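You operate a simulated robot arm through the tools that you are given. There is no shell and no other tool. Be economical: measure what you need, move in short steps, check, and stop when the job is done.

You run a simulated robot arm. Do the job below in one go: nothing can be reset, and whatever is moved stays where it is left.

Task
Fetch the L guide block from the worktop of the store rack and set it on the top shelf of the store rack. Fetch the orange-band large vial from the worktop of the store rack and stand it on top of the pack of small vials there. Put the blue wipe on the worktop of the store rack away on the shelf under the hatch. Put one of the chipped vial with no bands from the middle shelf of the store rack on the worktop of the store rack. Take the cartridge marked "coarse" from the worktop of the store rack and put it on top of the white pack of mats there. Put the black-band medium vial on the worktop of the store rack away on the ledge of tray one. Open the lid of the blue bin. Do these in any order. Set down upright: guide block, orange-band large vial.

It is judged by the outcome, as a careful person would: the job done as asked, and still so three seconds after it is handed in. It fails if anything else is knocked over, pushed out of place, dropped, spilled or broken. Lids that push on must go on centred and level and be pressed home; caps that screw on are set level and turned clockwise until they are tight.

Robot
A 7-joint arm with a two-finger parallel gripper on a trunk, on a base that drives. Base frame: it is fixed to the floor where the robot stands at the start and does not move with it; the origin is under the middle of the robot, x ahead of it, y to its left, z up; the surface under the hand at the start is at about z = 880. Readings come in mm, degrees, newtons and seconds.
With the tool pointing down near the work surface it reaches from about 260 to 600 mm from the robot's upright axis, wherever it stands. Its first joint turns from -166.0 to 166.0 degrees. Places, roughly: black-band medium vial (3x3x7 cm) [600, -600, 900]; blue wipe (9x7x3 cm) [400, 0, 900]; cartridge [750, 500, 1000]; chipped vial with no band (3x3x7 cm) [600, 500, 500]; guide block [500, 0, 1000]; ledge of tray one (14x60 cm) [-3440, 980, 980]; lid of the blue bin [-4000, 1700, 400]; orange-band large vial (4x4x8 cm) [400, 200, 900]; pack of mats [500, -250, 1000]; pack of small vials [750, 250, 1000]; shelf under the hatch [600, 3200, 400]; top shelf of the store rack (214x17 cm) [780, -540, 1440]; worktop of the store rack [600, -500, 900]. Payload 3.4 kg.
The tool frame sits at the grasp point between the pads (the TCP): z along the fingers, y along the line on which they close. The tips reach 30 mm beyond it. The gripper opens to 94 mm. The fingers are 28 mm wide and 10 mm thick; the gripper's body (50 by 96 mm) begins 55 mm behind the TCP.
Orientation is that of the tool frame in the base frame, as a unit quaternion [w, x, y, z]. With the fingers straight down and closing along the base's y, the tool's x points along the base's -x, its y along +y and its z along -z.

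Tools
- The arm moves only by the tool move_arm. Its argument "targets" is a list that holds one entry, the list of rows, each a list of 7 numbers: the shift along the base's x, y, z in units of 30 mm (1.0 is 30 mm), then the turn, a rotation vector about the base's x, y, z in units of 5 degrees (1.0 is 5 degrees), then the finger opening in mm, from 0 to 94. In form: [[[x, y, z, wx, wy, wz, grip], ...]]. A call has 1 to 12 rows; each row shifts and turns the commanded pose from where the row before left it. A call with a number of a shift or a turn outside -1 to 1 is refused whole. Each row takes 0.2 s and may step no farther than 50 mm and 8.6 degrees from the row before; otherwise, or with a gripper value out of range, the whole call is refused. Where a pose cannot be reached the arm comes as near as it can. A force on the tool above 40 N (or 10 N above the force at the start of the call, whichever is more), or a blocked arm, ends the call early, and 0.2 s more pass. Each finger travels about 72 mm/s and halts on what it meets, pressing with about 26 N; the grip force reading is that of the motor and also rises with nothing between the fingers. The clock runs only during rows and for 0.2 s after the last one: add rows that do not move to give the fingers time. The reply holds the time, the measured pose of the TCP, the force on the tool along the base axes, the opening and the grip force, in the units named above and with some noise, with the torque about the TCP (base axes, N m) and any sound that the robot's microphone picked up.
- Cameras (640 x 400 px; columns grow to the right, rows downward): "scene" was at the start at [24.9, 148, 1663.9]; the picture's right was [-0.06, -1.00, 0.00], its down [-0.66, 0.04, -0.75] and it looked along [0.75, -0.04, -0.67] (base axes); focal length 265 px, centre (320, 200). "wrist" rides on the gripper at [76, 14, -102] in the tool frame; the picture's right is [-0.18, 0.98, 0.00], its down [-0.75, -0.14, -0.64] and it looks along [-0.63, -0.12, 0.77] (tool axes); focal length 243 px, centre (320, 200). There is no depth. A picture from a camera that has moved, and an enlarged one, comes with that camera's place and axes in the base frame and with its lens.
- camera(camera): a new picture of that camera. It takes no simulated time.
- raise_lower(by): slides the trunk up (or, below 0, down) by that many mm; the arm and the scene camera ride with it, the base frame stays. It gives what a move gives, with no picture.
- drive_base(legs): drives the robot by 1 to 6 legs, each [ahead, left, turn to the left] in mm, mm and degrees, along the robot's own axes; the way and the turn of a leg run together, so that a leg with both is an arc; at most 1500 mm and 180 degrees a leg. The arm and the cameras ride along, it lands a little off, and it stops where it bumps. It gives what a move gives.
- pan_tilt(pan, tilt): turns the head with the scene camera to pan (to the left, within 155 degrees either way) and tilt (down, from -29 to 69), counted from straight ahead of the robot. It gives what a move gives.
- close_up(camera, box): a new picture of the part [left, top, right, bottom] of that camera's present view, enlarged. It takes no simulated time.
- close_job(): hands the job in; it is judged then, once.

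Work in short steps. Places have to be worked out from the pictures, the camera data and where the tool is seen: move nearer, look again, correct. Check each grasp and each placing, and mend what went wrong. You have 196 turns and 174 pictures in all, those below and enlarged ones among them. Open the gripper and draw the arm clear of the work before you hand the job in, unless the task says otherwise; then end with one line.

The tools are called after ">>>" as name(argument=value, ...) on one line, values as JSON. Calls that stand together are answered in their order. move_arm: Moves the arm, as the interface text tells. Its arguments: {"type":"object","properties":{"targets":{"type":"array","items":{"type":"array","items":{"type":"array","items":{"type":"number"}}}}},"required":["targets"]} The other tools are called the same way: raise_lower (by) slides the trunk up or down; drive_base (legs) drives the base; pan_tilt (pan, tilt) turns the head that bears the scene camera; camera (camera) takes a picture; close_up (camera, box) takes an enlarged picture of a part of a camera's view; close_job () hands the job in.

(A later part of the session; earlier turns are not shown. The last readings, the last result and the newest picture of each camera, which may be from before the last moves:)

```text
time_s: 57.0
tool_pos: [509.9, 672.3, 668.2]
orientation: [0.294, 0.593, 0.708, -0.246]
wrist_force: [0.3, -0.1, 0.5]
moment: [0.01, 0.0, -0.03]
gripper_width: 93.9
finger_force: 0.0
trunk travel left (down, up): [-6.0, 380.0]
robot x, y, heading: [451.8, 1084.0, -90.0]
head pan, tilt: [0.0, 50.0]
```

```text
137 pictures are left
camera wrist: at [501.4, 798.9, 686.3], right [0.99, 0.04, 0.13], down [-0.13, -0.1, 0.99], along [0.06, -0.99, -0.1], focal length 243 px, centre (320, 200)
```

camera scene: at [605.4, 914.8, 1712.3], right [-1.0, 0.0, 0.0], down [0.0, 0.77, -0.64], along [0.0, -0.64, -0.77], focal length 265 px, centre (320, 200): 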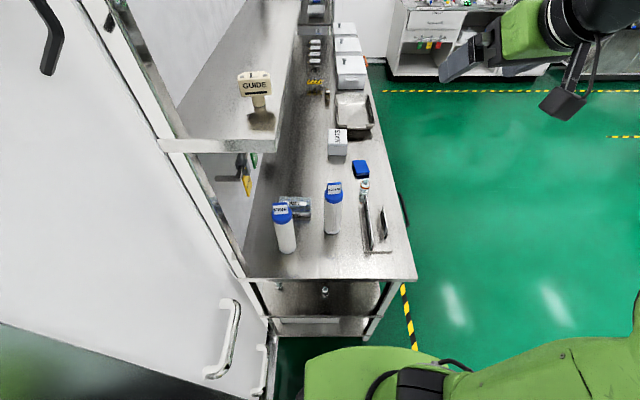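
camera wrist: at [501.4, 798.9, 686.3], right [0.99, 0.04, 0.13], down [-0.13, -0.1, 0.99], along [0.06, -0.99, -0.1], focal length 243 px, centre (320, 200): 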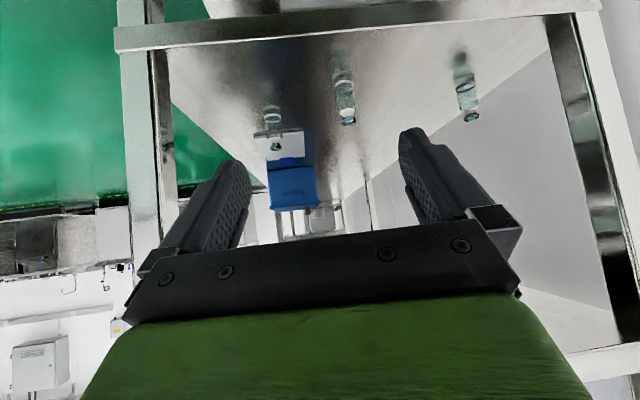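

>>> close_up(camera="wrist", box=[240, 40, 400, 170])

>>> close_up(camera="wrist", box=[420, 40, 520, 140])

```text
3.08 times, centred on (320, 105) of wrist
camera zoom: at [501.4, 798.9, 686.3], right [0.99, 0.04, 0.13], down [-0.13, -0.1, 0.99], along [0.06, -0.99, -0.1], focal length 746 px, centre (320, 492)
```

zoom: 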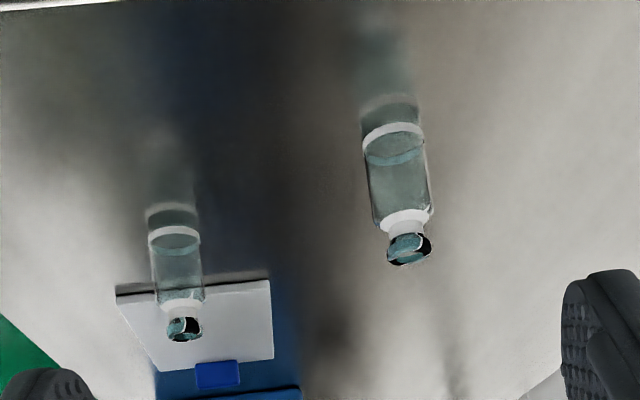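

```text
4.00 times, centred on (470, 90) of wrist
camera zoom: at [501.4, 798.9, 686.3], right [0.99, 0.04, 0.13], down [-0.13, -0.1, 0.99], along [0.06, -0.99, -0.1], focal length 970 px, centre (-280, 640)
```

zoom: 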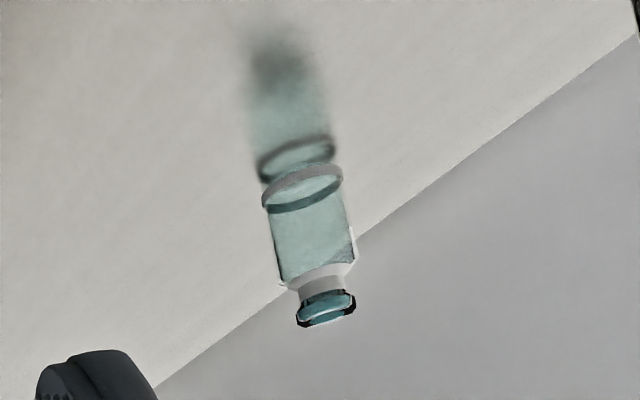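

The middle vial (near [577,470], shelf z≈488) shows a dark gap in its rim. Move closer to examine it.

>>> move_arm(targets=[[[0.38, -0.8, -0.4, 0, 0, 0, 94], [0.38, -0.8, -0.4, 0, 0, 0, 94], [0.38, -0.8, -0.4, 0, 0, 0, 94], [0.38, -0.8, -0.4, 0, 0, 0, 94], [0.38, -0.8, -0.4, 0, 0, 0, 94]]])

>>> camera(camera="wrist")

>>> close_up(camera="wrist", box=[230, 20, 430, 160])

```text
time_s: 58.2
tool_pos: [566.4, 553.2, 607.1]
orientation: [0.293, 0.594, 0.708, -0.246]
wrist_force: [-0.1, -0.1, 0.4]
moment: [-0.02, -0.01, 0.01]
gripper_width: 94.1
finger_force: 0.0
trunk travel left (down, up): [-6.0, 380.0]
robot x, y, heading: [451.4, 1079.1, -90.1]
head pan, tilt: [0.0, 50.0]
```

```text
134 pictures are left
camera wrist: at [558.8, 679.8, 625.8], right [0.99, 0.04, 0.13], down [-0.13, -0.1, 0.99], along [0.06, -0.99, -0.1], focal length 243 px, centre (320, 200)
```

wrist: 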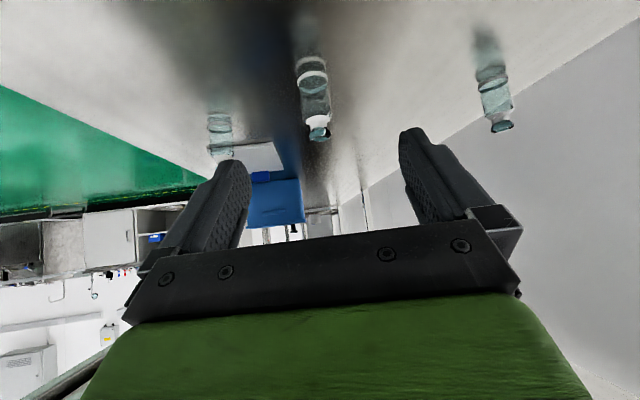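

```text
2.86 times, centred on (330, 90) of wrist
camera zoom: at [558.8, 679.8, 625.8], right [0.99, 0.04, 0.13], down [-0.13, -0.1, 0.99], along [0.06, -0.99, -0.1], focal length 693 px, centre (291, 514)
```

zoom: 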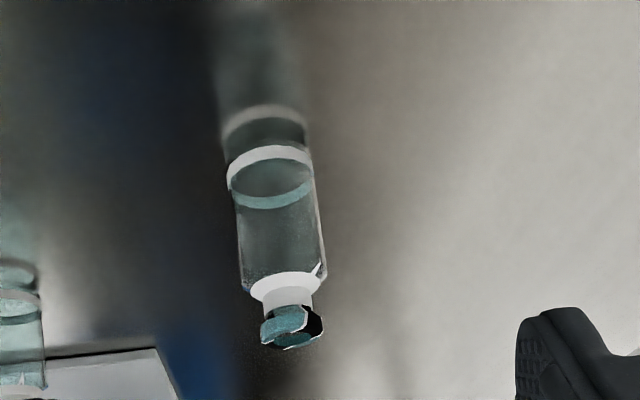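

The rim is clearly broken with a crack: a chipped, bandless vial at ≈[581,459], base z≈486. Advance along the tool axis.

>>> move_arm(targets=[[[0.1, -0.62, -0.55, 0, 0, 0, 94], [0.1, -0.62, -0.55, 0, 0, 0, 94], [0.1, -0.62, -0.55, 0, 0, 0, 94], [0.1, -0.62, -0.5, 0, 0, 0, 94], [0.1, -0.62, -0.45, 0, 0, 0, 94]]])

>>> camera(camera="wrist")

```text
time_s: 59.4
tool_pos: [581.2, 460.0, 531.5]
orientation: [0.294, 0.594, 0.707, -0.246]
wrist_force: [-0.5, 0.0, 0.5]
moment: [-0.05, 0.01, 0.02]
gripper_width: 94.1
finger_force: 0.1
trunk travel left (down, up): [-6.0, 380.0]
robot x, y, heading: [448.9, 1081.5, -89.7]
head pan, tilt: [0.0, 50.0]
```

```text
132 pictures are left
camera wrist: at [572.7, 586.2, 548.8], right [0.99, 0.04, 0.13], down [-0.13, -0.1, 0.99], along [0.06, -0.99, -0.1], focal length 243 px, centre (320, 200)
```

wrist: 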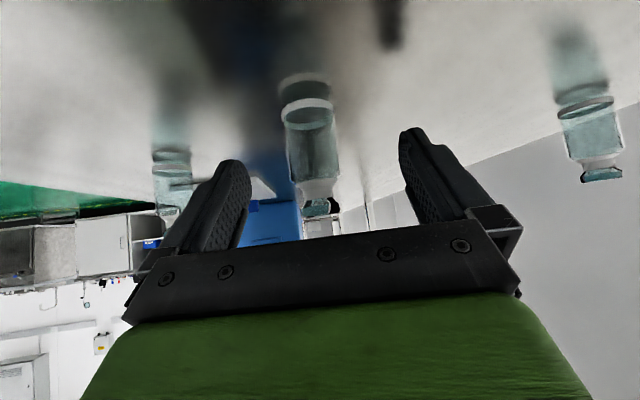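

Vial is between the fingers, ~5 mm off-center and TCP slightly high. Correct, then close.

>>> move_arm(targets=[[[-0.17, -0.1, -0.25, 0, 0, 0, 94], [0, 0, 0, 0, 0, 0, 60], [0, 0, 0, 0, 0, 0, 30], [0, 0, 0, 0, 0, 0, 15], [0, 0, 0, 0, 0, 0, 15], [0, 0, 0, 0, 0, 0, 15]]])

>>> camera(camera="wrist")

```text
time_s: 60.8
tool_pos: [576.6, 457.6, 523.8]
orientation: [0.293, 0.594, 0.707, -0.247]
wrist_force: [-0.4, -0.3, -0.1]
moment: [-0.02, 0.0, -0.02]
gripper_width: 28.1
finger_force: 26.0
trunk travel left (down, up): [-6.0, 380.0]
robot x, y, heading: [456.5, 1079.6, -90.0]
head pan, tilt: [0.0, 50.0]
```

```text
131 pictures are left
camera wrist: at [567.9, 583.4, 541.2], right [0.99, 0.04, 0.13], down [-0.13, -0.1, 0.99], along [0.06, -0.99, -0.1], focal length 243 px, centre (320, 200)
```

wrist: 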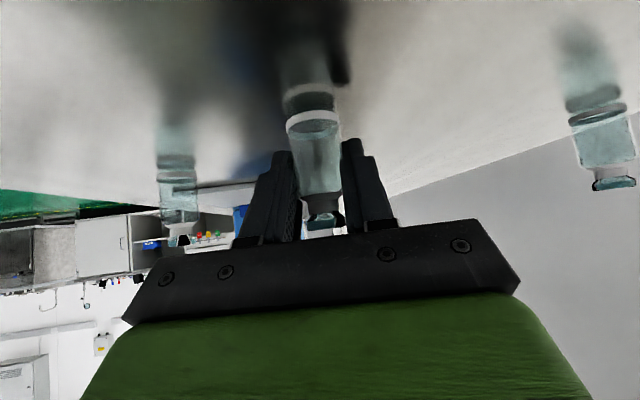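

Vial gripped (28 mm). Lift a little and pull straight out of the shelf.

>>> move_arm(targets=[[[0, 0, 0.5, 0, 0, 0, 15], [0, 0, 0.5, 0, 0, 0, 15], [0, 1, 0, 0, 0, 0, 15], [0, 1, 0, 0, 0, 0, 15], [0, 1, 0, 0, 0, 0, 15], [0, 1, 0, 0, 0, 0, 15], [0, 1, 0, 0, 0, 0, 15], [0, 1, 0, 0, 0, 0, 15], [0, 1, 0, 0, 0, 0, 15]]])

>>> camera(camera="wrist")

```text
time_s: 62.8
tool_pos: [576.3, 667.8, 552.6]
orientation: [0.294, 0.594, 0.708, -0.246]
wrist_force: [-0.7, 0.8, 0.4]
moment: [0.01, 0.01, 0.02]
gripper_width: 28.2
finger_force: 26.4
trunk travel left (down, up): [-6.0, 380.0]
robot x, y, heading: [454.2, 1082.7, -90.0]
head pan, tilt: [0.0, 50.0]
```

```text
130 pictures are left
camera wrist: at [568.1, 793.8, 571.3], right [0.99, 0.04, 0.13], down [-0.13, -0.1, 0.99], along [0.06, -0.99, -0.1], focal length 243 px, centre (320, 200)
```

wrist: 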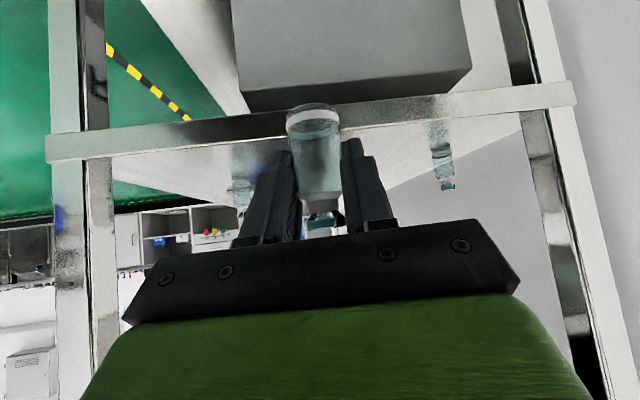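

Out clear. Raise trunk and hand above the worktop level.

>>> raise_lower(by=320)

>>> move_arm(targets=[[[0, 0, 1, 0, 0, 0, 15], [0, 0, 1, 0, 0, 0, 15], [0, 0, 1, 0, 0, 0, 15], [0, 0, 1, 0, 0, 0, 15], [0, 0, 0.6, 0, 0, 0, 15]]])

>>> camera(camera="wrist")

>>> camera(camera="scene")

```text
time_s: 65.9
tool_pos: [576.8, 667.0, 873.6]
orientation: [0.293, 0.593, 0.709, -0.245]
wrist_force: [0.6, -0.9, 0.4]
moment: [0.0, 0.0, -0.03]
gripper_width: 28.3
finger_force: 26.6
trunk travel left (down, up): [-326.0, 60.0]
robot x, y, heading: [453.3, 1082.6, -90.0]
head pan, tilt: [0.0, 50.0]
```

```text
time_s: 67.1
tool_pos: [578.3, 667.5, 1010.8]
orientation: [0.294, 0.593, 0.708, -0.245]
wrist_force: [-1.2, 0.3, 0.1]
moment: [0.0, 0.03, -0.02]
gripper_width: 28.3
finger_force: 26.0
trunk travel left (down, up): [-326.0, 60.0]
robot x, y, heading: [454.6, 1081.5, -89.9]
head pan, tilt: [0.0, 50.0]
```

```text
129 pictures are left
camera wrist: at [568.6, 793.5, 1029.2], right [0.99, 0.04, 0.13], down [-0.13, -0.1, 0.99], along [0.06, -0.99, -0.1], focal length 243 px, centre (320, 200)
```

wrist: 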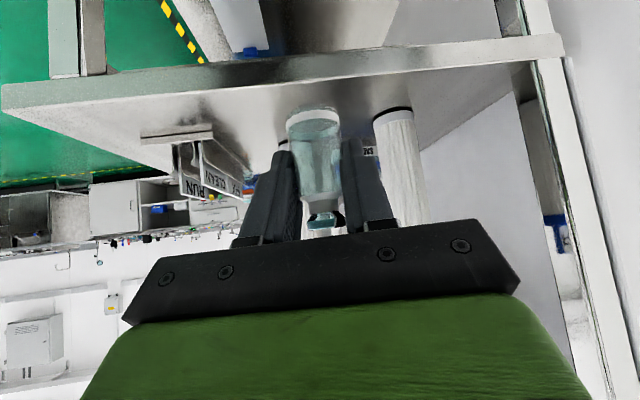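

```text
128 pictures are left
camera scene: at [604.9, 1064.7, 1652.8], right [-1.0, 0.0, 0.0], down [0.0, 0.77, -0.64], along [0.0, -0.64, -0.77], focal length 265 px, centre (320, 200)
```

scene: 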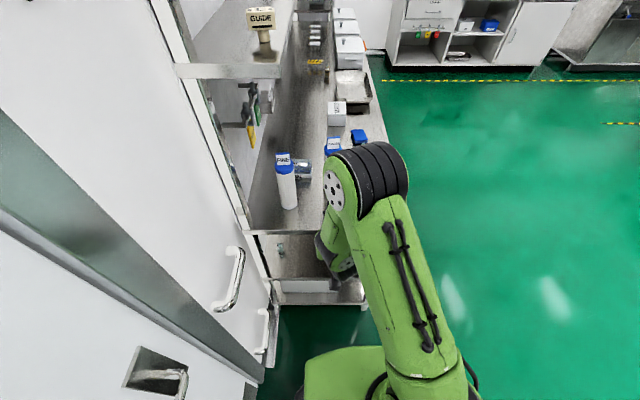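

Clear spot at about [588,490]. Move in over the worktop and descend part way.

>>> move_arm(targets=[[[0.05, -0.98, 0, 0, 0, 0, 15], [0.05, -0.98, 0, 0, 0, 0, 15], [0.05, -0.98, 0, 0, 0, 0, 15], [0.05, -0.98, 0, 0, 0, 0, 15], [0.05, -0.98, -0.5, 0, 0, 0, 15], [0.05, -0.98, -0.9, 0, 0, 0, 15], [0, 0, -0.9, 0, 0, 0, 15]]])

>>> camera(camera="wrist")

```text
time_s: 68.7
tool_pos: [585.8, 490.6, 942.8]
orientation: [0.293, 0.594, 0.708, -0.246]
wrist_force: [-0.5, -0.2, -1.0]
moment: [0.01, -0.05, -0.01]
gripper_width: 28.0
finger_force: 26.2
trunk travel left (down, up): [-326.0, 60.0]
robot x, y, heading: [449.5, 1079.9, -90.1]
head pan, tilt: [0.0, 50.0]
```

```text
127 pictures are left
camera wrist: at [576.9, 616.7, 960.3], right [0.99, 0.04, 0.13], down [-0.13, -0.1, 0.99], along [0.06, -0.99, -0.1], focal length 243 px, centre (320, 200)
```

wrist: 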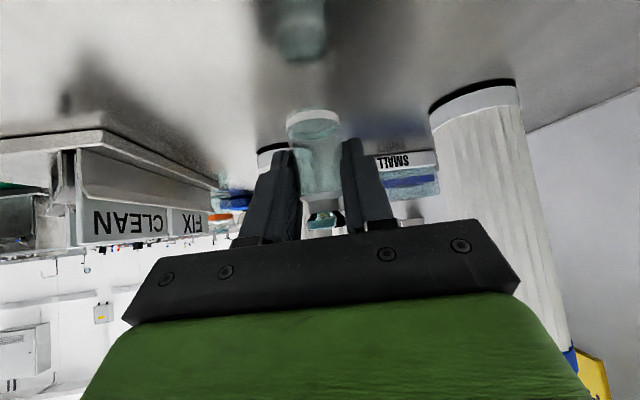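

Lower toward contact.

>>> move_arm(targets=[[[0, 0, -0.3, 0, 0, 0, 15], [0, 0, -0.3, 0, 0, 0, 15], [0, 0, -0.08, 0, 0, 0, 15], [0, 0, 0, 0, 0, 0, 15]]])

>>> close_up(camera="wrist", box=[240, 0, 400, 120])

```text
time_s: 69.7
tool_pos: [584.8, 491.1, 922.7]
orientation: [0.294, 0.594, 0.707, -0.247]
wrist_force: [0.0, -0.1, 9.0]
moment: [-0.03, 0.01, 0.02]
gripper_width: 27.9
finger_force: 26.6
trunk travel left (down, up): [-326.0, 60.0]
robot x, y, heading: [451.8, 1080.8, -89.9]
head pan, tilt: [0.0, 50.0]
```

```text
3.33 times, centred on (320, 60) of wrist
camera zoom: at [576.8, 617.2, 940.6], right [0.99, 0.04, 0.13], down [-0.13, -0.1, 0.99], along [0.06, -0.99, -0.09], focal length 809 px, centre (320, 667)
```

zoom: 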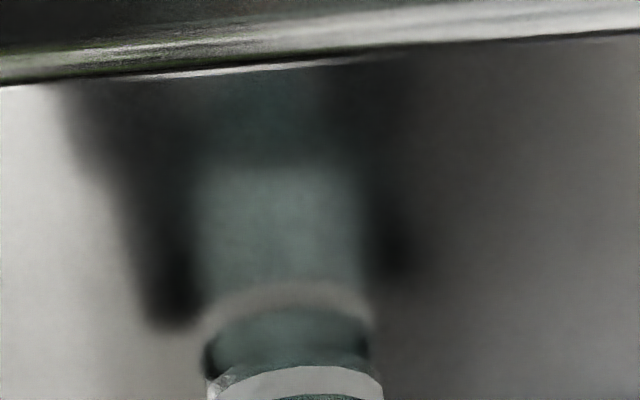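

Contact at 9 N. Release and back off.

>>> move_arm(targets=[[[0, 0, 0.03, 0, 0, 0, 15], [0, 0, 0, 0, 0, 0, 35], [0, 0, 0, 0, 0, 0, 55], [0, 0, 0, 0, 0, 0, 70], [0, 0, 0, 0, 0, 0, 70], [-0.1, 0.6, 0.6, 0, 0, 0, 70], [-0.12, 0.7, 0.7, 0, 0, 0, 70], [-0.12, 0.7, 0.7, 0, 0, 0, 70], [-0.1, 0.7, 0.7, 0, 0, 0, 70]]])

>>> camera(camera="wrist")

```text
time_s: 71.7
tool_pos: [571.8, 573.3, 1003.6]
orientation: [0.293, 0.593, 0.708, -0.246]
wrist_force: [-0.2, 0.5, 0.5]
moment: [-0.01, -0.01, 0.02]
gripper_width: 69.9
finger_force: 0.1
trunk travel left (down, up): [-326.0, 60.0]
robot x, y, heading: [453.7, 1083.4, -89.7]
head pan, tilt: [0.0, 50.0]
```

```text
125 pictures are left
camera wrist: at [563.5, 699.4, 1021.2], right [0.99, 0.04, 0.13], down [-0.13, -0.1, 0.99], along [0.06, -0.99, -0.1], focal length 243 px, centre (320, 200)
```

wrist: 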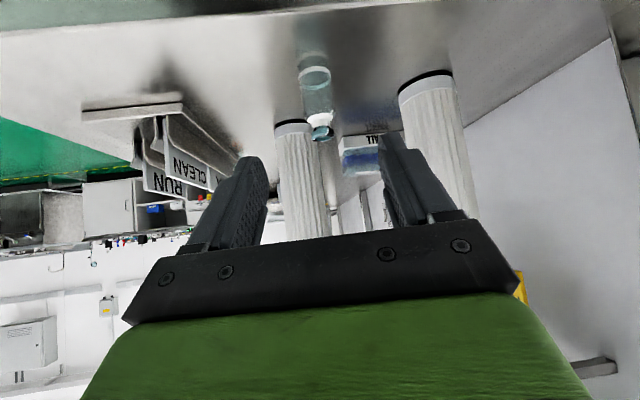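

Vial stands well. Raise the hand and drive round to the front, facing the rack near y=200.

>>> move_arm(targets=[[[0, 0.5, 1, 0, 0, 0, 94], [0, 0, 1, 0, 0, 0, 94], [0, 0, 1, 0, 0, 0, 94], [0, 0, 1, 0, 0, 0, 94], [0, 0, 1, 0, 0, 0, 94]]])

>>> drive_base(legs=[[-150, 0, 0], [0, -600, 0], [0, 0, 90], [0, -1030, 0]])

>>> camera(camera="wrist")

>>> camera(camera="scene")

```text
time_s: 72.9
tool_pos: [571.4, 587.8, 1153.7]
orientation: [0.294, 0.593, 0.708, -0.246]
wrist_force: [0.0, 0.5, 0.2]
moment: [-0.02, -0.01, 0.02]
gripper_width: 94.3
finger_force: 0.1
trunk travel left (down, up): [-326.0, 60.0]
robot x, y, heading: [447.5, 1077.3, -90.1]
head pan, tilt: [0.0, 50.0]
```

```text
time_s: 86.1
tool_pos: [350.5, 325.7, 1153.9]
orientation: [0.38, -0.081, 0.921, 0.034]
wrist_force: [0.4, 0.0, 0.3]
moment: [0.01, -0.02, 0.0]
gripper_width: 94.2
finger_force: 0.0
trunk travel left (down, up): [-326.0, 60.0]
robot x, y, heading: [-140.5, 204.4, 0.3]
head pan, tilt: [0.0, 50.0]
```

```text
124 pictures are left
camera wrist: at [224.0, 316.9, 1171.4], right [-0.05, 0.99, 0.13], down [0.1, -0.13, 0.99], along [0.99, 0.06, -0.1], focal length 243 px, centre (320, 200)
```

wrist: 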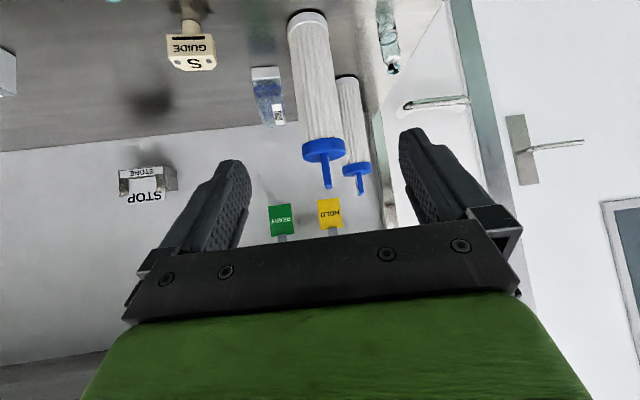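

```text
123 pictures are left
camera scene: at [-123.8, 357.4, 1652.8], right [0.0, -1.0, 0.0], down [-0.77, 0.0, -0.64], along [0.64, 0.0, -0.77], focal length 265 px, centre (320, 200)
```

scene: 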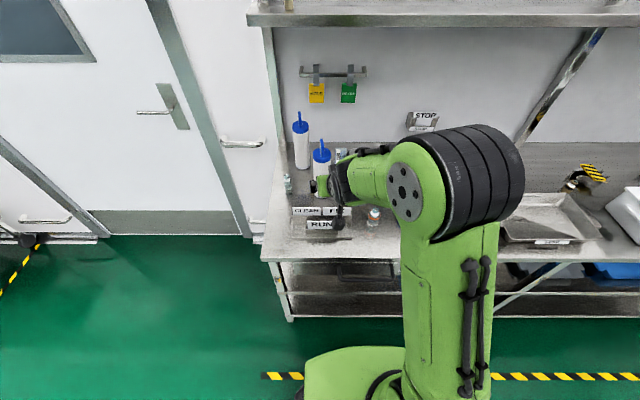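

Move the hand to in front of the orange vial, undo the yaw, and look.

>>> move_arm(targets=[[[-0.2, -1, 0, 0, 0, -1, 94], [-0.2, -1, 0, 0, 0, -1, 94], [-0.2, -1, 0, 0, 0, 0, 94], [-0.2, -1, 0, 0, 0, 0, 94], [-0.2, -1, 0, 0, 0, 0, 94], [0, 0, -1, 0, 0, 0, 94], [0, 0, -1, 0, 0, 0, 94], [0, 0, -1, 0, 0, 0, 94], [0, 0, -1, 0, 0, 0, 94]]])

>>> camera(camera="wrist")

```text
time_s: 88.1
tool_pos: [320.4, 175.5, 1034.1]
orientation: [0.383, -0.002, 0.924, 0.001]
wrist_force: [1.0, -0.4, -0.5]
moment: [0.0, -0.02, -0.01]
gripper_width: 94.1
finger_force: 0.1
trunk travel left (down, up): [-326.0, 60.0]
robot x, y, heading: [-141.2, 205.8, 0.0]
head pan, tilt: [0.0, 50.0]
```

```text
122 pictures are left
camera wrist: at [195.0, 188.7, 1051.9], right [0.13, 0.98, 0.13], down [0.08, -0.14, 0.99], along [0.99, -0.11, -0.1], focal length 243 px, centre (320, 200)
```

wrist: 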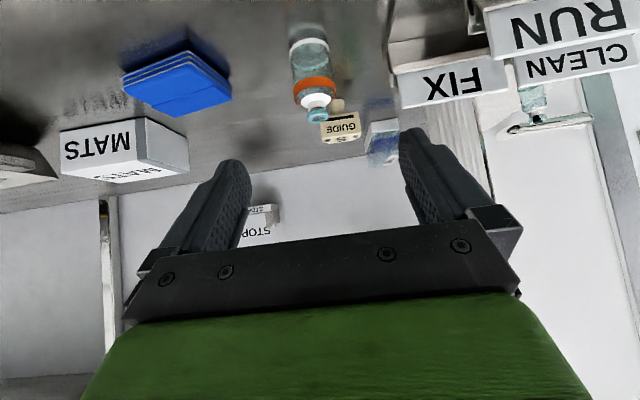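

Orange vial at ≈[409,175], top z≈956. Narrow the fingers to 66 mm (sign beside it) and advance along the tool axis.

>>> move_arm(targets=[[[0, 0, -0.7, 0, 0, 0, 66], [0.58, 0, -0.6, 0, 0, 0, 66], [0.58, 0, -0.6, 0, 0, 0, 66], [0.58, 0, -0.6, 0, 0, 0, 66], [0.58, 0, -0.6, 0, 0, 0, 66]]])

>>> camera(camera="wrist")

```text
time_s: 89.3
tool_pos: [391.6, 176.1, 941.4]
orientation: [0.382, -0.001, 0.924, 0.001]
wrist_force: [0.2, 0.2, 0.0]
moment: [0.0, 0.02, 0.03]
gripper_width: 66.0
finger_force: 0.1
trunk travel left (down, up): [-326.0, 60.0]
robot x, y, heading: [-143.4, 206.8, 0.2]
head pan, tilt: [0.0, 50.0]
```

```text
121 pictures are left
camera wrist: at [264.5, 189.6, 958.8], right [0.13, 0.98, 0.13], down [0.08, -0.14, 0.99], along [0.99, -0.11, -0.1], focal length 243 px, centre (320, 200)
```

wrist: 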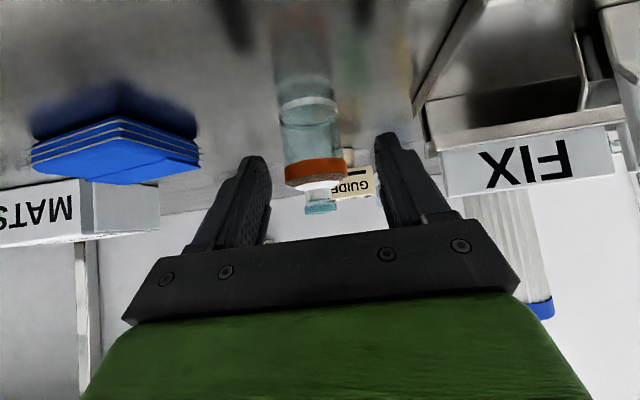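

Vial center ≈[417,174]. Close in and grip.

>>> move_arm(targets=[[[0.42, -0.03, -0.32, 0, 0, 0, 66], [0.42, -0.03, -0.32, 0, 0, 0, 66], [0, 0, 0, 0, 0, 0, 45], [0, 0, 0, 0, 0, 0, 28], [0, 0, 0, 0, 0, 0, 28], [0, 0, 0, 0, 0, 0, 28]]])

>>> camera(camera="wrist")

```text
time_s: 90.7
tool_pos: [414.6, 173.3, 921.9]
orientation: [0.383, -0.001, 0.924, 0.001]
wrist_force: [0.5, -0.1, -0.1]
moment: [0.0, -0.02, 0.02]
gripper_width: 42.1
finger_force: 25.9
trunk travel left (down, up): [-326.0, 60.0]
robot x, y, heading: [-141.7, 204.8, 0.3]
head pan, tilt: [0.0, 50.0]
```

```text
120 pictures are left
camera wrist: at [289.4, 187.5, 939.3], right [0.13, 0.98, 0.13], down [0.08, -0.14, 0.99], along [0.99, -0.11, -0.1], focal length 243 px, centre (320, 200)
```

wrist: 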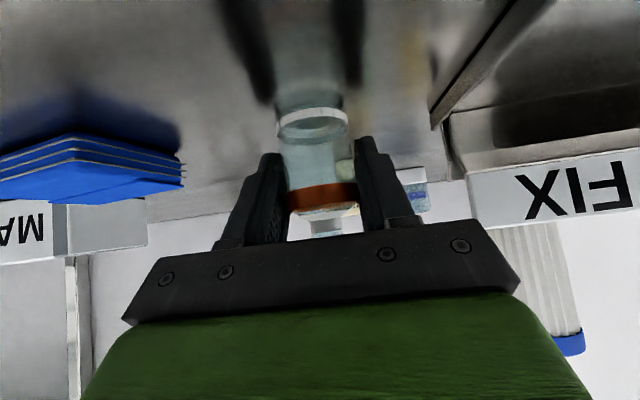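

Gripped (42 mm). Lift, then yaw 30° left so the wrist will stay away from the coarse cartridge when over the small-vial pack.

>>> move_arm(targets=[[[0, 0, 0.6, 0, 0, 0, 28], [0, 0, 1, 0, 0, 0, 28], [0, 0, 1, 0, 0, 0, 28], [0, 0, 1, 0, 0, 0, 28], [0, 0, 1, 0, 0, 1, 28], [0.5, 0, 0.5, 0, 0, 1, 28], [1, 0, 0, 0, 0, 1, 28], [1, 0.4, 0, 0, 0, 1, 28], [1, 0.4, 0, 0, 0, 1, 28], [1, 0.4, 0, 0, 0, 1, 28]]])

>>> camera(camera="wrist")

>>> camera(camera="scene")

```text
time_s: 92.9
tool_pos: [551.7, 211.1, 1072.6]
orientation: [0.369, -0.241, 0.892, 0.1]
wrist_force: [0.9, -0.2, -1.6]
moment: [-0.03, 0.02, 0.01]
gripper_width: 42.1
finger_force: 26.2
trunk travel left (down, up): [-326.0, 60.0]
robot x, y, heading: [-140.7, 206.8, 0.2]
head pan, tilt: [0.0, 50.0]
```

```text
119 pictures are left
camera wrist: at [435.0, 158.4, 1090.6], right [-0.38, 0.91, 0.13], down [0.14, -0.08, 0.99], along [0.91, 0.4, -0.1], focal length 243 px, centre (320, 200)
```

wrist: 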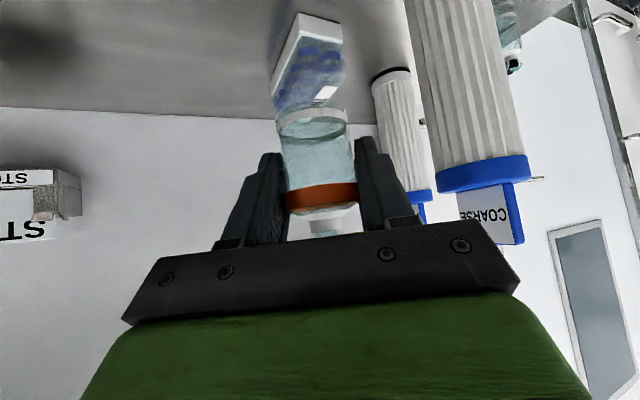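

```text
118 pictures are left
camera scene: at [-121.9, 357.7, 1652.8], right [0.0, -1.0, 0.0], down [-0.77, 0.0, -0.64], along [0.64, 0.0, -0.77], focal length 265 px, centre (320, 200)
```

scene: 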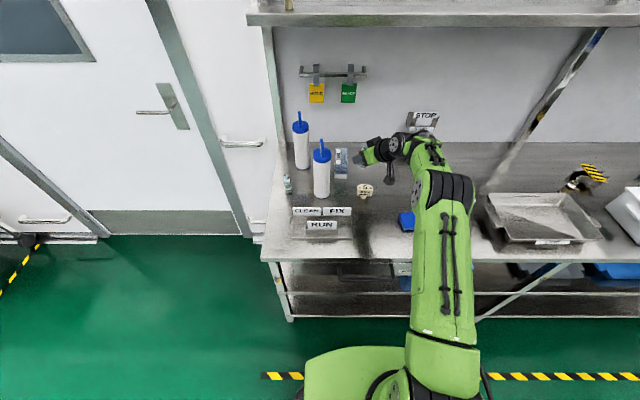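

>>> close_up(camera="scene", box=[280, 100, 440, 220])

>>> close_up(camera="wrist", box=[220, 0, 420, 140])

```text
3.33 times, centred on (360, 160) of scene
camera zoom: at [-121.9, 357.7, 1652.8], right [0.0, -1.0, 0.0], down [-0.77, 0.0, -0.64], along [0.64, 0.0, -0.77], focal length 882 px, centre (187, 333)
```

zoom: 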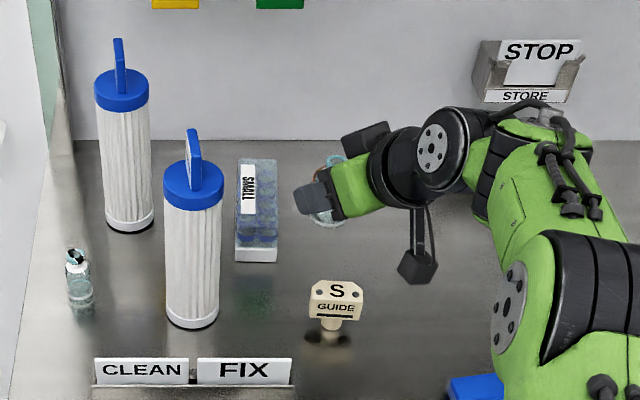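

```text
2.86 times, centred on (320, 70) of wrist
camera zoom: at [435.0, 158.4, 1090.6], right [-0.38, 0.91, 0.13], down [0.14, -0.08, 0.99], along [0.91, 0.4, -0.1], focal length 693 px, centre (320, 571)
```

zoom: 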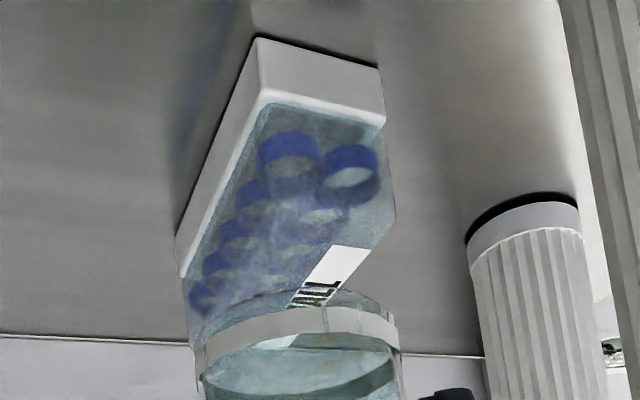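

Pack spans x≈635–758, y≈248–299, top z≈939. Drive forward 125 mm with the vial held high.

>>> drive_base(legs=[[125, 0, 0]])

>>> move_arm(targets=[[[0.1, 0.9, 0, 0, 0, 0, 28], [0.1, 0.9, -0.5, 0, 0, 0, 28], [0, 0, -0.8, 0, 0, 0, 28]]])

>>> camera(camera="wrist")

>>> close_up(camera="scene", box=[280, 100, 440, 220])

```text
time_s: 94.1
tool_pos: [677.0, 211.0, 1072.9]
orientation: [0.369, -0.241, 0.892, 0.1]
wrist_force: [-0.2, -0.3, -1.0]
moment: [0.0, -0.02, 0.02]
gripper_width: 42.0
finger_force: 25.5
trunk travel left (down, up): [-326.0, 60.0]
robot x, y, heading: [-13.3, 203.0, 0.4]
head pan, tilt: [0.0, 50.0]
```

```text
time_s: 94.9
tool_pos: [681.5, 265.1, 1035.0]
orientation: [0.368, -0.242, 0.892, 0.101]
wrist_force: [0.2, -0.1, -0.9]
moment: [-0.02, -0.01, -0.01]
gripper_width: 42.1
finger_force: 25.5
trunk travel left (down, up): [-326.0, 60.0]
robot x, y, heading: [-17.1, 207.0, 0.1]
head pan, tilt: [0.0, 50.0]
```

```text
115 pictures are left
camera wrist: at [565.5, 212.9, 1052.5], right [-0.38, 0.91, 0.13], down [0.14, -0.08, 0.99], along [0.91, 0.4, -0.1], focal length 243 px, centre (320, 200)
```

wrist: 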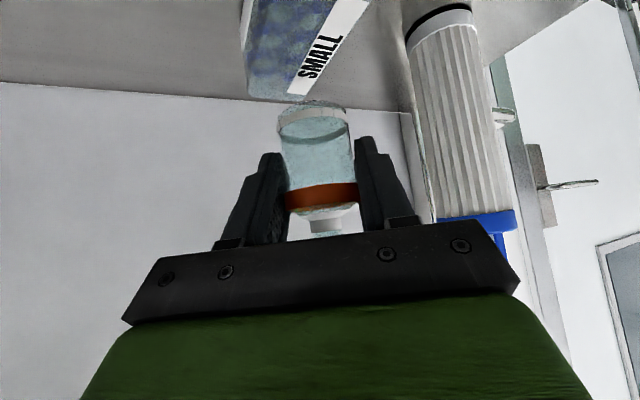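

```text
3.33 times, centred on (360, 160) of scene
camera zoom: at [1.5, 357.5, 1652.8], right [0.0, -1.0, 0.0], down [-0.77, 0.0, -0.64], along [0.64, 0.0, -0.77], focal length 882 px, centre (187, 333)
```

zoom: 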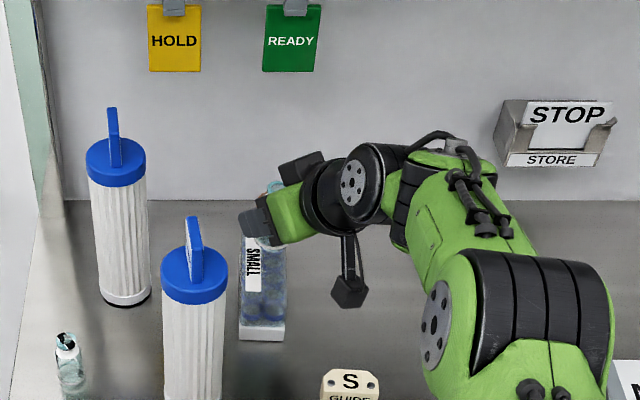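

Projection puts the vial over the pack's middle. Lower toward the expected contact at z≈981.

>>> move_arm(targets=[[[0.1, 0.1, -0.8, 0, 0, 0, 28], [0, 0, -0.5, 0, 0, 0, 28], [0, 0, -0.1, 0, 0, 0, 28]]])

>>> camera(camera="wrist")

>>> close_up(camera="scene", box=[320, 130, 400, 190])

```text
time_s: 95.7
tool_pos: [686.0, 267.3, 992.3]
orientation: [0.369, -0.241, 0.892, 0.1]
wrist_force: [1.2, -0.2, 0.0]
moment: [-0.03, -0.01, 0.01]
gripper_width: 42.2
finger_force: 25.7
trunk travel left (down, up): [-326.0, 60.0]
robot x, y, heading: [-17.4, 205.3, 0.1]
head pan, tilt: [0.0, 50.0]
```

```text
113 pictures are left
camera wrist: at [568.6, 216.2, 1010.8], right [-0.38, 0.91, 0.13], down [0.14, -0.08, 0.99], along [0.91, 0.4, -0.1], focal length 243 px, centre (320, 200)
```

wrist: 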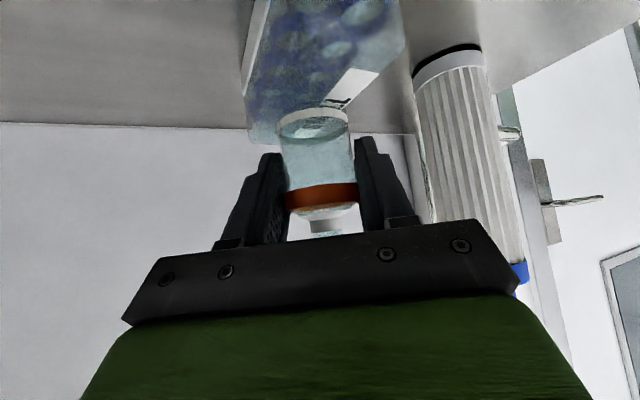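

```text
6.67 times, centred on (360, 160) of scene
camera zoom: at [1.8, 358.2, 1652.8], right [0.0, -1.0, 0.0], down [-0.77, 0.0, -0.64], along [0.64, 0.0, -0.77], focal length 1765 px, centre (53, 467)
```

zoom: 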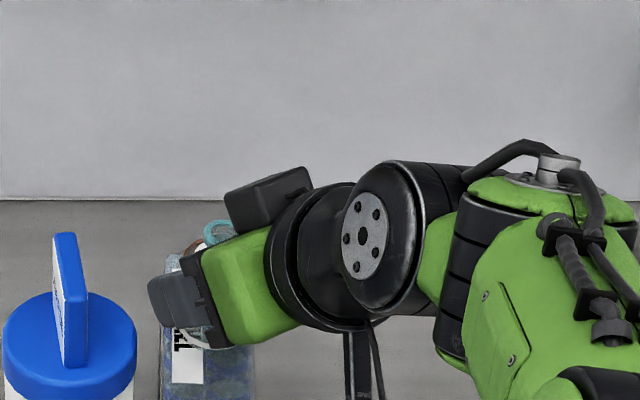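

Centered on the pack. Step down to contact.

>>> move_arm(targets=[[[0, 0, -0.15, 0, 0, 0, 28], [0, 0, -0.08, 0, 0, 0, 28], [0, 0, -0.06, 0, 0, 0, 28], [0, 0, 0, 0, 0, 0, 28]]])

>>> camera(camera="wrist")

```text
time_s: 96.7
tool_pos: [683.8, 268.6, 984.0]
orientation: [0.369, -0.242, 0.892, 0.101]
wrist_force: [0.2, 0.0, 0.8]
moment: [0.03, 0.02, -0.02]
gripper_width: 42.1
finger_force: 25.7
trunk travel left (down, up): [-326.0, 60.0]
robot x, y, heading: [-16.1, 203.8, 0.4]
head pan, tilt: [0.0, 50.0]
```

```text
111 pictures are left
camera wrist: at [568.3, 216.8, 1002.3], right [-0.38, 0.91, 0.13], down [0.14, -0.08, 0.99], along [0.91, 0.4, -0.1], focal length 243 px, centre (320, 200)
```

wrist: 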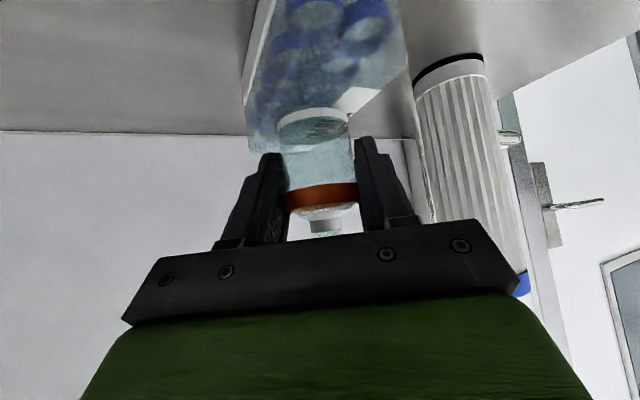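

>>> move_arm(targets=[[[0, 0, -0.06, 0, 0, 0, 28], [0, 0, -0.06, 0, 0, 0, 28], [0, 0, -0.06, 0, 0, 0, 28], [0, 0, 0, 0, 0, 0, 28]]])

```text
time_s: 97.7
tool_pos: [685.0, 268.4, 980.7]
orientation: [0.372, -0.241, 0.891, 0.1]
wrist_force: [1.9, 0.3, 14.3]
moment: [0.08, -0.09, 0.01]
gripper_width: 41.9
finger_force: 26.0
trunk travel left (down, up): [-326.0, 60.0]
robot x, y, heading: [-18.5, 207.0, 0.1]
head pan, tilt: [0.0, 50.0]
```

Contact at z≈981 as predicted. Ease off, open, and back out along the tool axis.

>>> move_arm(targets=[[[0, 0, 0.06, 0, 0, 0, 28], [0, 0, 0, 0, 0, 0, 48], [0, 0, 0, 0, 0, 0, 60], [0, 0, 0, 0, 0, 0, 74], [0, 0, 0, 0, 0, 0, 74], [-0.52, -0.3, 0.6, 0, 0, 0, 74], [-0.52, -0.3, 0.6, 0, 0, 0, 74], [-0.52, -0.3, 0.6, 0, 0, 0, 74], [-0.52, -0.3, 0.6, 0, 0, 0, 74]]])

>>> camera(camera="wrist")

```text
time_s: 99.7
tool_pos: [620.3, 233.2, 1052.9]
orientation: [0.369, -0.241, 0.892, 0.1]
wrist_force: [0.4, -0.2, -0.5]
moment: [0.01, -0.01, -0.02]
gripper_width: 73.9
finger_force: 0.1
trunk travel left (down, up): [-326.0, 60.0]
robot x, y, heading: [-16.2, 208.6, 0.2]
head pan, tilt: [0.0, 50.0]
```

```text
110 pictures are left
camera wrist: at [504.4, 180.5, 1070.7], right [-0.38, 0.91, 0.13], down [0.14, -0.08, 0.99], along [0.91, 0.4, -0.1], focal length 243 px, centre (320, 200)
```

wrist: 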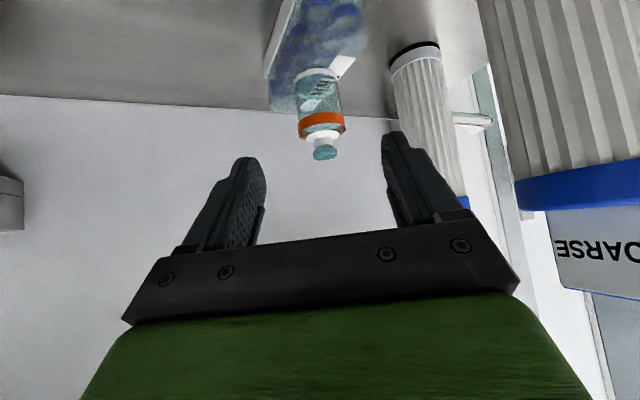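

Orange vial stands on the pack. Withdraw, undo the yaw, and line up in front of the coarse cartridge.

>>> move_arm(targets=[[[-1, -0.3, 0.3, 0, 0, 0, 94], [-1, 0, 0, 0, 0, -1, 94], [-1, 0, 0, 0, 0, -1, 94], [-1, 0, 0, 0, 0, -1, 94], [-1, 0, 0, 0, 0, -1, 94], [-1, 0, 0, 0, 0, -1, 94], [-0.5, 1, 0, 0, 0, -1, 94], [0, 1, 0, 0, 0, 0, 94], [0, 1, 0, 0, 0, 0, 94], [0, 1, 0, 0, 0, 0, 94]]])

>>> camera(camera="wrist")

>>> camera(camera="scene")

```text
time_s: 101.9
tool_pos: [425.6, 344.4, 1061.8]
orientation: [0.383, -0.001, 0.924, 0.001]
wrist_force: [0.2, -0.5, 0.2]
moment: [-0.02, -0.01, -0.01]
gripper_width: 93.8
finger_force: 0.0
trunk travel left (down, up): [-326.0, 60.0]
robot x, y, heading: [-14.2, 202.9, 0.3]
head pan, tilt: [0.0, 50.0]
```

```text
109 pictures are left
camera wrist: at [300.4, 357.0, 1079.2], right [0.13, 0.98, 0.13], down [0.08, -0.14, 0.99], along [0.99, -0.12, -0.1], focal length 243 px, centre (320, 200)
```

wrist: 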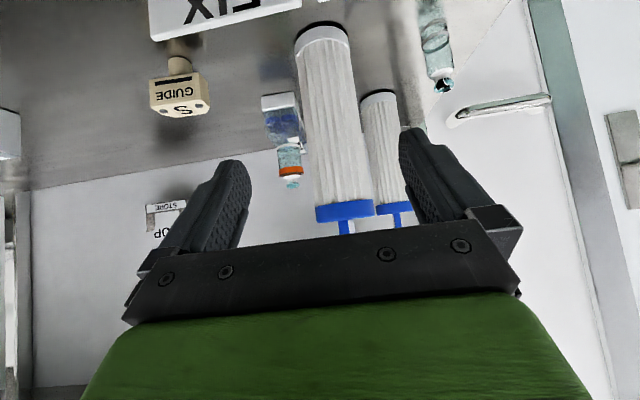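

```text
108 pictures are left
camera scene: at [1.2, 359.3, 1652.7], right [0.0, -1.0, 0.0], down [-0.77, 0.0, -0.64], along [0.64, 0.0, -0.77], focal length 265 px, centre (320, 200)
```

scene: 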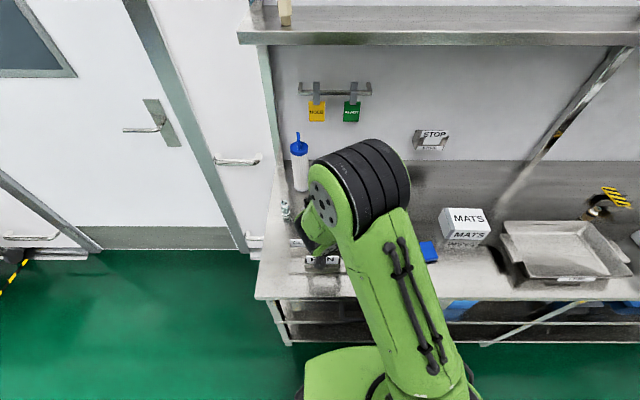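

Coarse cartridge at ≈[542,353], 59 mm wide. Advance so it sits between the fingers.

>>> move_arm(targets=[[[0.3, 0.15, -0.7, 0, 0, 0, 94], [0.8, 0.1, -0.4, 0, 0, 0, 94], [0.8, 0, -0.4, 0, 0, 0, 94], [0.8, 0, -0.2, 0, 0, 0, 94], [0.8, 0, -0.2, 0, 0, 0, 94]]])

>>> camera(camera="wrist")

```text
time_s: 103.1
tool_pos: [533.4, 349.7, 1004.4]
orientation: [0.381, -0.001, 0.924, 0.0]
wrist_force: [0.4, 0.9, 0.5]
moment: [0.01, 0.01, 0.0]
gripper_width: 94.2
finger_force: 0.2
trunk travel left (down, up): [-326.0, 60.0]
robot x, y, heading: [-12.8, 205.6, 0.2]
head pan, tilt: [0.0, 50.0]
```

```text
107 pictures are left
camera wrist: at [406.6, 363.7, 1021.8], right [0.13, 0.98, 0.13], down [0.08, -0.14, 0.99], along [0.99, -0.11, -0.1], focal length 243 px, centre (320, 200)
```

wrist: 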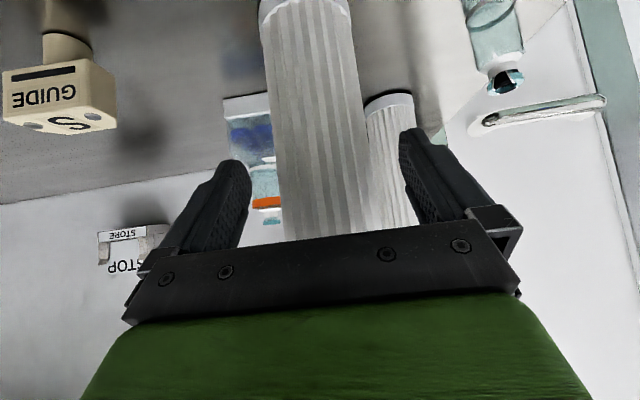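

Centered. Nudge forward and close.

>>> move_arm(targets=[[[0.25, 0, 0, 0, 0, 0, 94], [0, 0, 0, 0, 0, 0, 70], [0, 0, 0, 0, 0, 0, 45], [0, 0, 0, 0, 0, 0, 45], [0, 0, 0, 0, 0, 0, 45]]])

>>> move_arm(targets=[[[0, 0, 0.5, 0, 0, 0, 45], [0, 0, 0.8, 0, 0, 0, 45]]])

>>> camera(camera="wrist")

```text
time_s: 104.3
tool_pos: [539.8, 350.3, 1005.7]
orientation: [0.383, -0.002, 0.924, 0.002]
wrist_force: [-0.8, -0.4, 0.0]
moment: [0.02, 0.07, -0.01]
gripper_width: 60.8
finger_force: 26.2
trunk travel left (down, up): [-326.0, 60.0]
robot x, y, heading: [-15.9, 209.2, 0.0]
head pan, tilt: [0.0, 50.0]
```

```text
time_s: 104.9
tool_pos: [540.8, 349.9, 1044.5]
orientation: [0.382, -0.002, 0.924, 0.002]
wrist_force: [-0.6, 0.2, -2.8]
moment: [0.02, 0.07, 0.02]
gripper_width: 60.9
finger_force: 25.8
trunk travel left (down, up): [-326.0, 60.0]
robot x, y, heading: [-16.3, 204.3, 0.4]
head pan, tilt: [0.0, 50.0]
```

```text
106 pictures are left
camera wrist: at [413.6, 363.9, 1061.6], right [0.13, 0.98, 0.13], down [0.08, -0.14, 0.99], along [0.99, -0.11, -0.1], focal length 243 px, centre (320, 200)
```

wrist: 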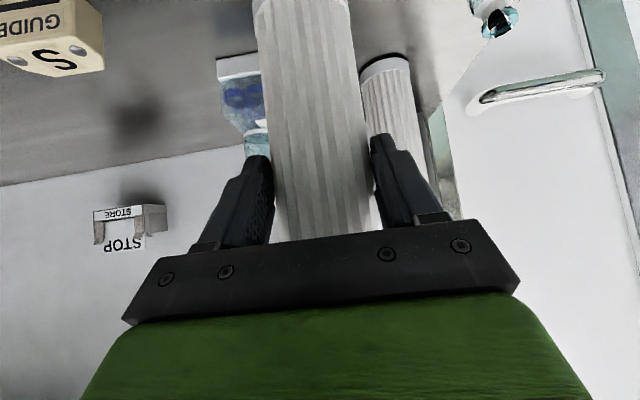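

Lifted. Raise more and carry to the right toward the mats.

>>> move_arm(targets=[[[0, 0, 1, 0, 0, 0, 45], [-0.5, -0.5, 1, 0, 0, 0, 45], [-0.5, -1, 0.5, 0, 0, 0, 45], [0, -1, 0, 0, 0, 0, 45], [0, -1, 0, 0, 0, 0, 45], [0, -1, 0, 0, 0, 0, 45], [0, -1, 0, 0, 0, 0, 45], [0, -1, 0, 0, 0, 0, 45], [0, -1, 0, 0, 0, 0, 45], [0, -1, 0, 0, 0, 0, 45], [0, -1, 0, 0, 0, 0, 45], [0, -1, 0, 0, 0, 0, 45]]])

>>> camera(camera="wrist")

>>> camera(camera="scene")

```text
time_s: 107.5
tool_pos: [509.6, 34.4, 1118.2]
orientation: [0.383, -0.002, 0.924, 0.001]
wrist_force: [-0.7, -0.4, -2.3]
moment: [0.02, 0.08, 0.04]
gripper_width: 60.7
finger_force: 25.7
trunk travel left (down, up): [-326.0, 60.0]
robot x, y, heading: [-15.8, 204.6, -0.0]
head pan, tilt: [0.0, 50.0]
```

```text
105 pictures are left
camera wrist: at [383.5, 47.6, 1136.0], right [0.13, 0.98, 0.13], down [0.08, -0.14, 0.99], along [0.99, -0.11, -0.1], focal length 243 px, centre (320, 200)
```

wrist: 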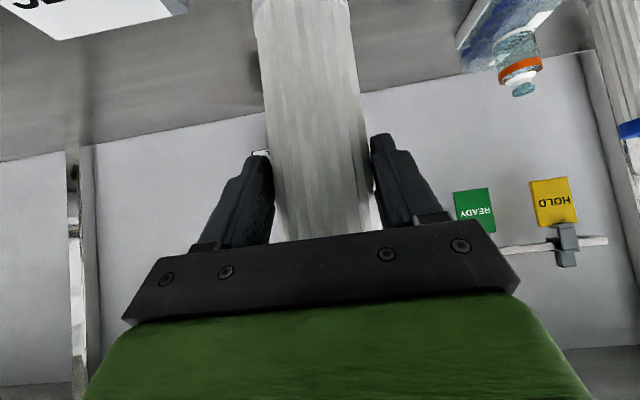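

```text
104 pictures are left
camera scene: at [1.7, 356.5, 1653.0], right [0.0, -1.0, 0.0], down [-0.77, 0.0, -0.64], along [0.64, 0.0, -0.77], focal length 265 px, centre (320, 200)
```

scene: 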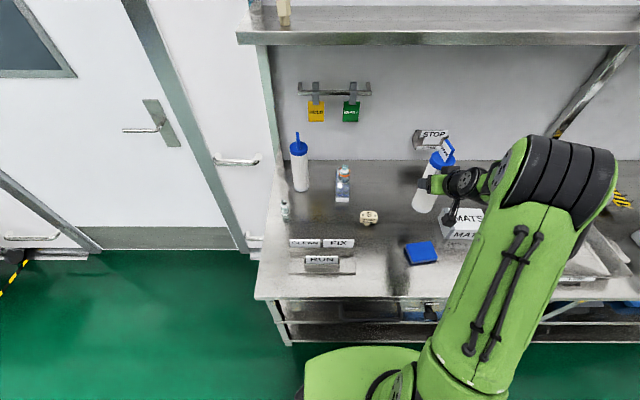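

Mats pack: x≈469–567, y≈-62…-193, top ≈934; center ≈[518,-130]. Move above it and look.

>>> move_arm(targets=[[[0.05, -0.92, 0, 0, 0, 0, 45], [0.05, -0.92, 0, 0, 0, 0, 45], [0.05, -0.92, 0, 0, 0, 0, 45], [0.05, -0.92, 0, 0, 0, 0, 45], [0, -0.92, 0, 0, 0, 0, 45], [0, -0.9, 0, 0, 0, 0, 45]]])

>>> camera(camera="wrist")

>>> close_up(camera="scene", box=[400, 120, 560, 260])

```text
time_s: 108.9
tool_pos: [516.2, -129.8, 1115.9]
orientation: [0.382, -0.001, 0.924, 0.002]
wrist_force: [0.6, 0.4, -2.0]
moment: [0.0, 0.05, -0.02]
gripper_width: 60.5
finger_force: 25.5
trunk travel left (down, up): [-326.0, 60.0]
robot x, y, heading: [-17.0, 201.2, 0.1]
head pan, tilt: [0.0, 50.0]
```

```text
103 pictures are left
camera wrist: at [388.5, -116.6, 1134.5], right [0.13, 0.98, 0.13], down [0.08, -0.14, 0.99], along [0.99, -0.11, -0.1], focal length 243 px, centre (320, 200)
```

wrist: 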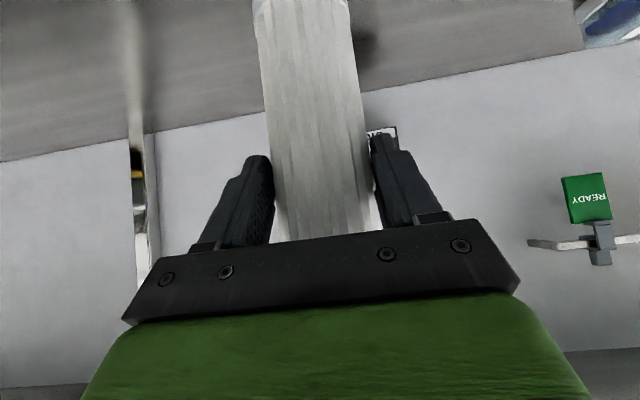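

```text
2.86 times, centred on (480, 190) of scene
camera zoom: at [1.7, 356.3, 1653.0], right [0.0, -1.0, 0.0], down [-0.77, 0.0, -0.64], along [0.64, 0.0, -0.77], focal length 756 px, centre (-137, 229)
```

zoom: 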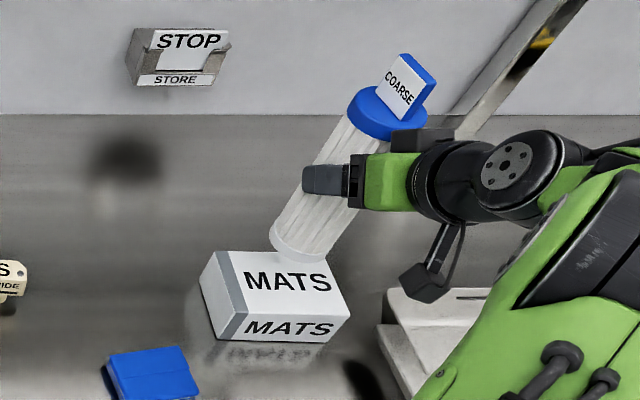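

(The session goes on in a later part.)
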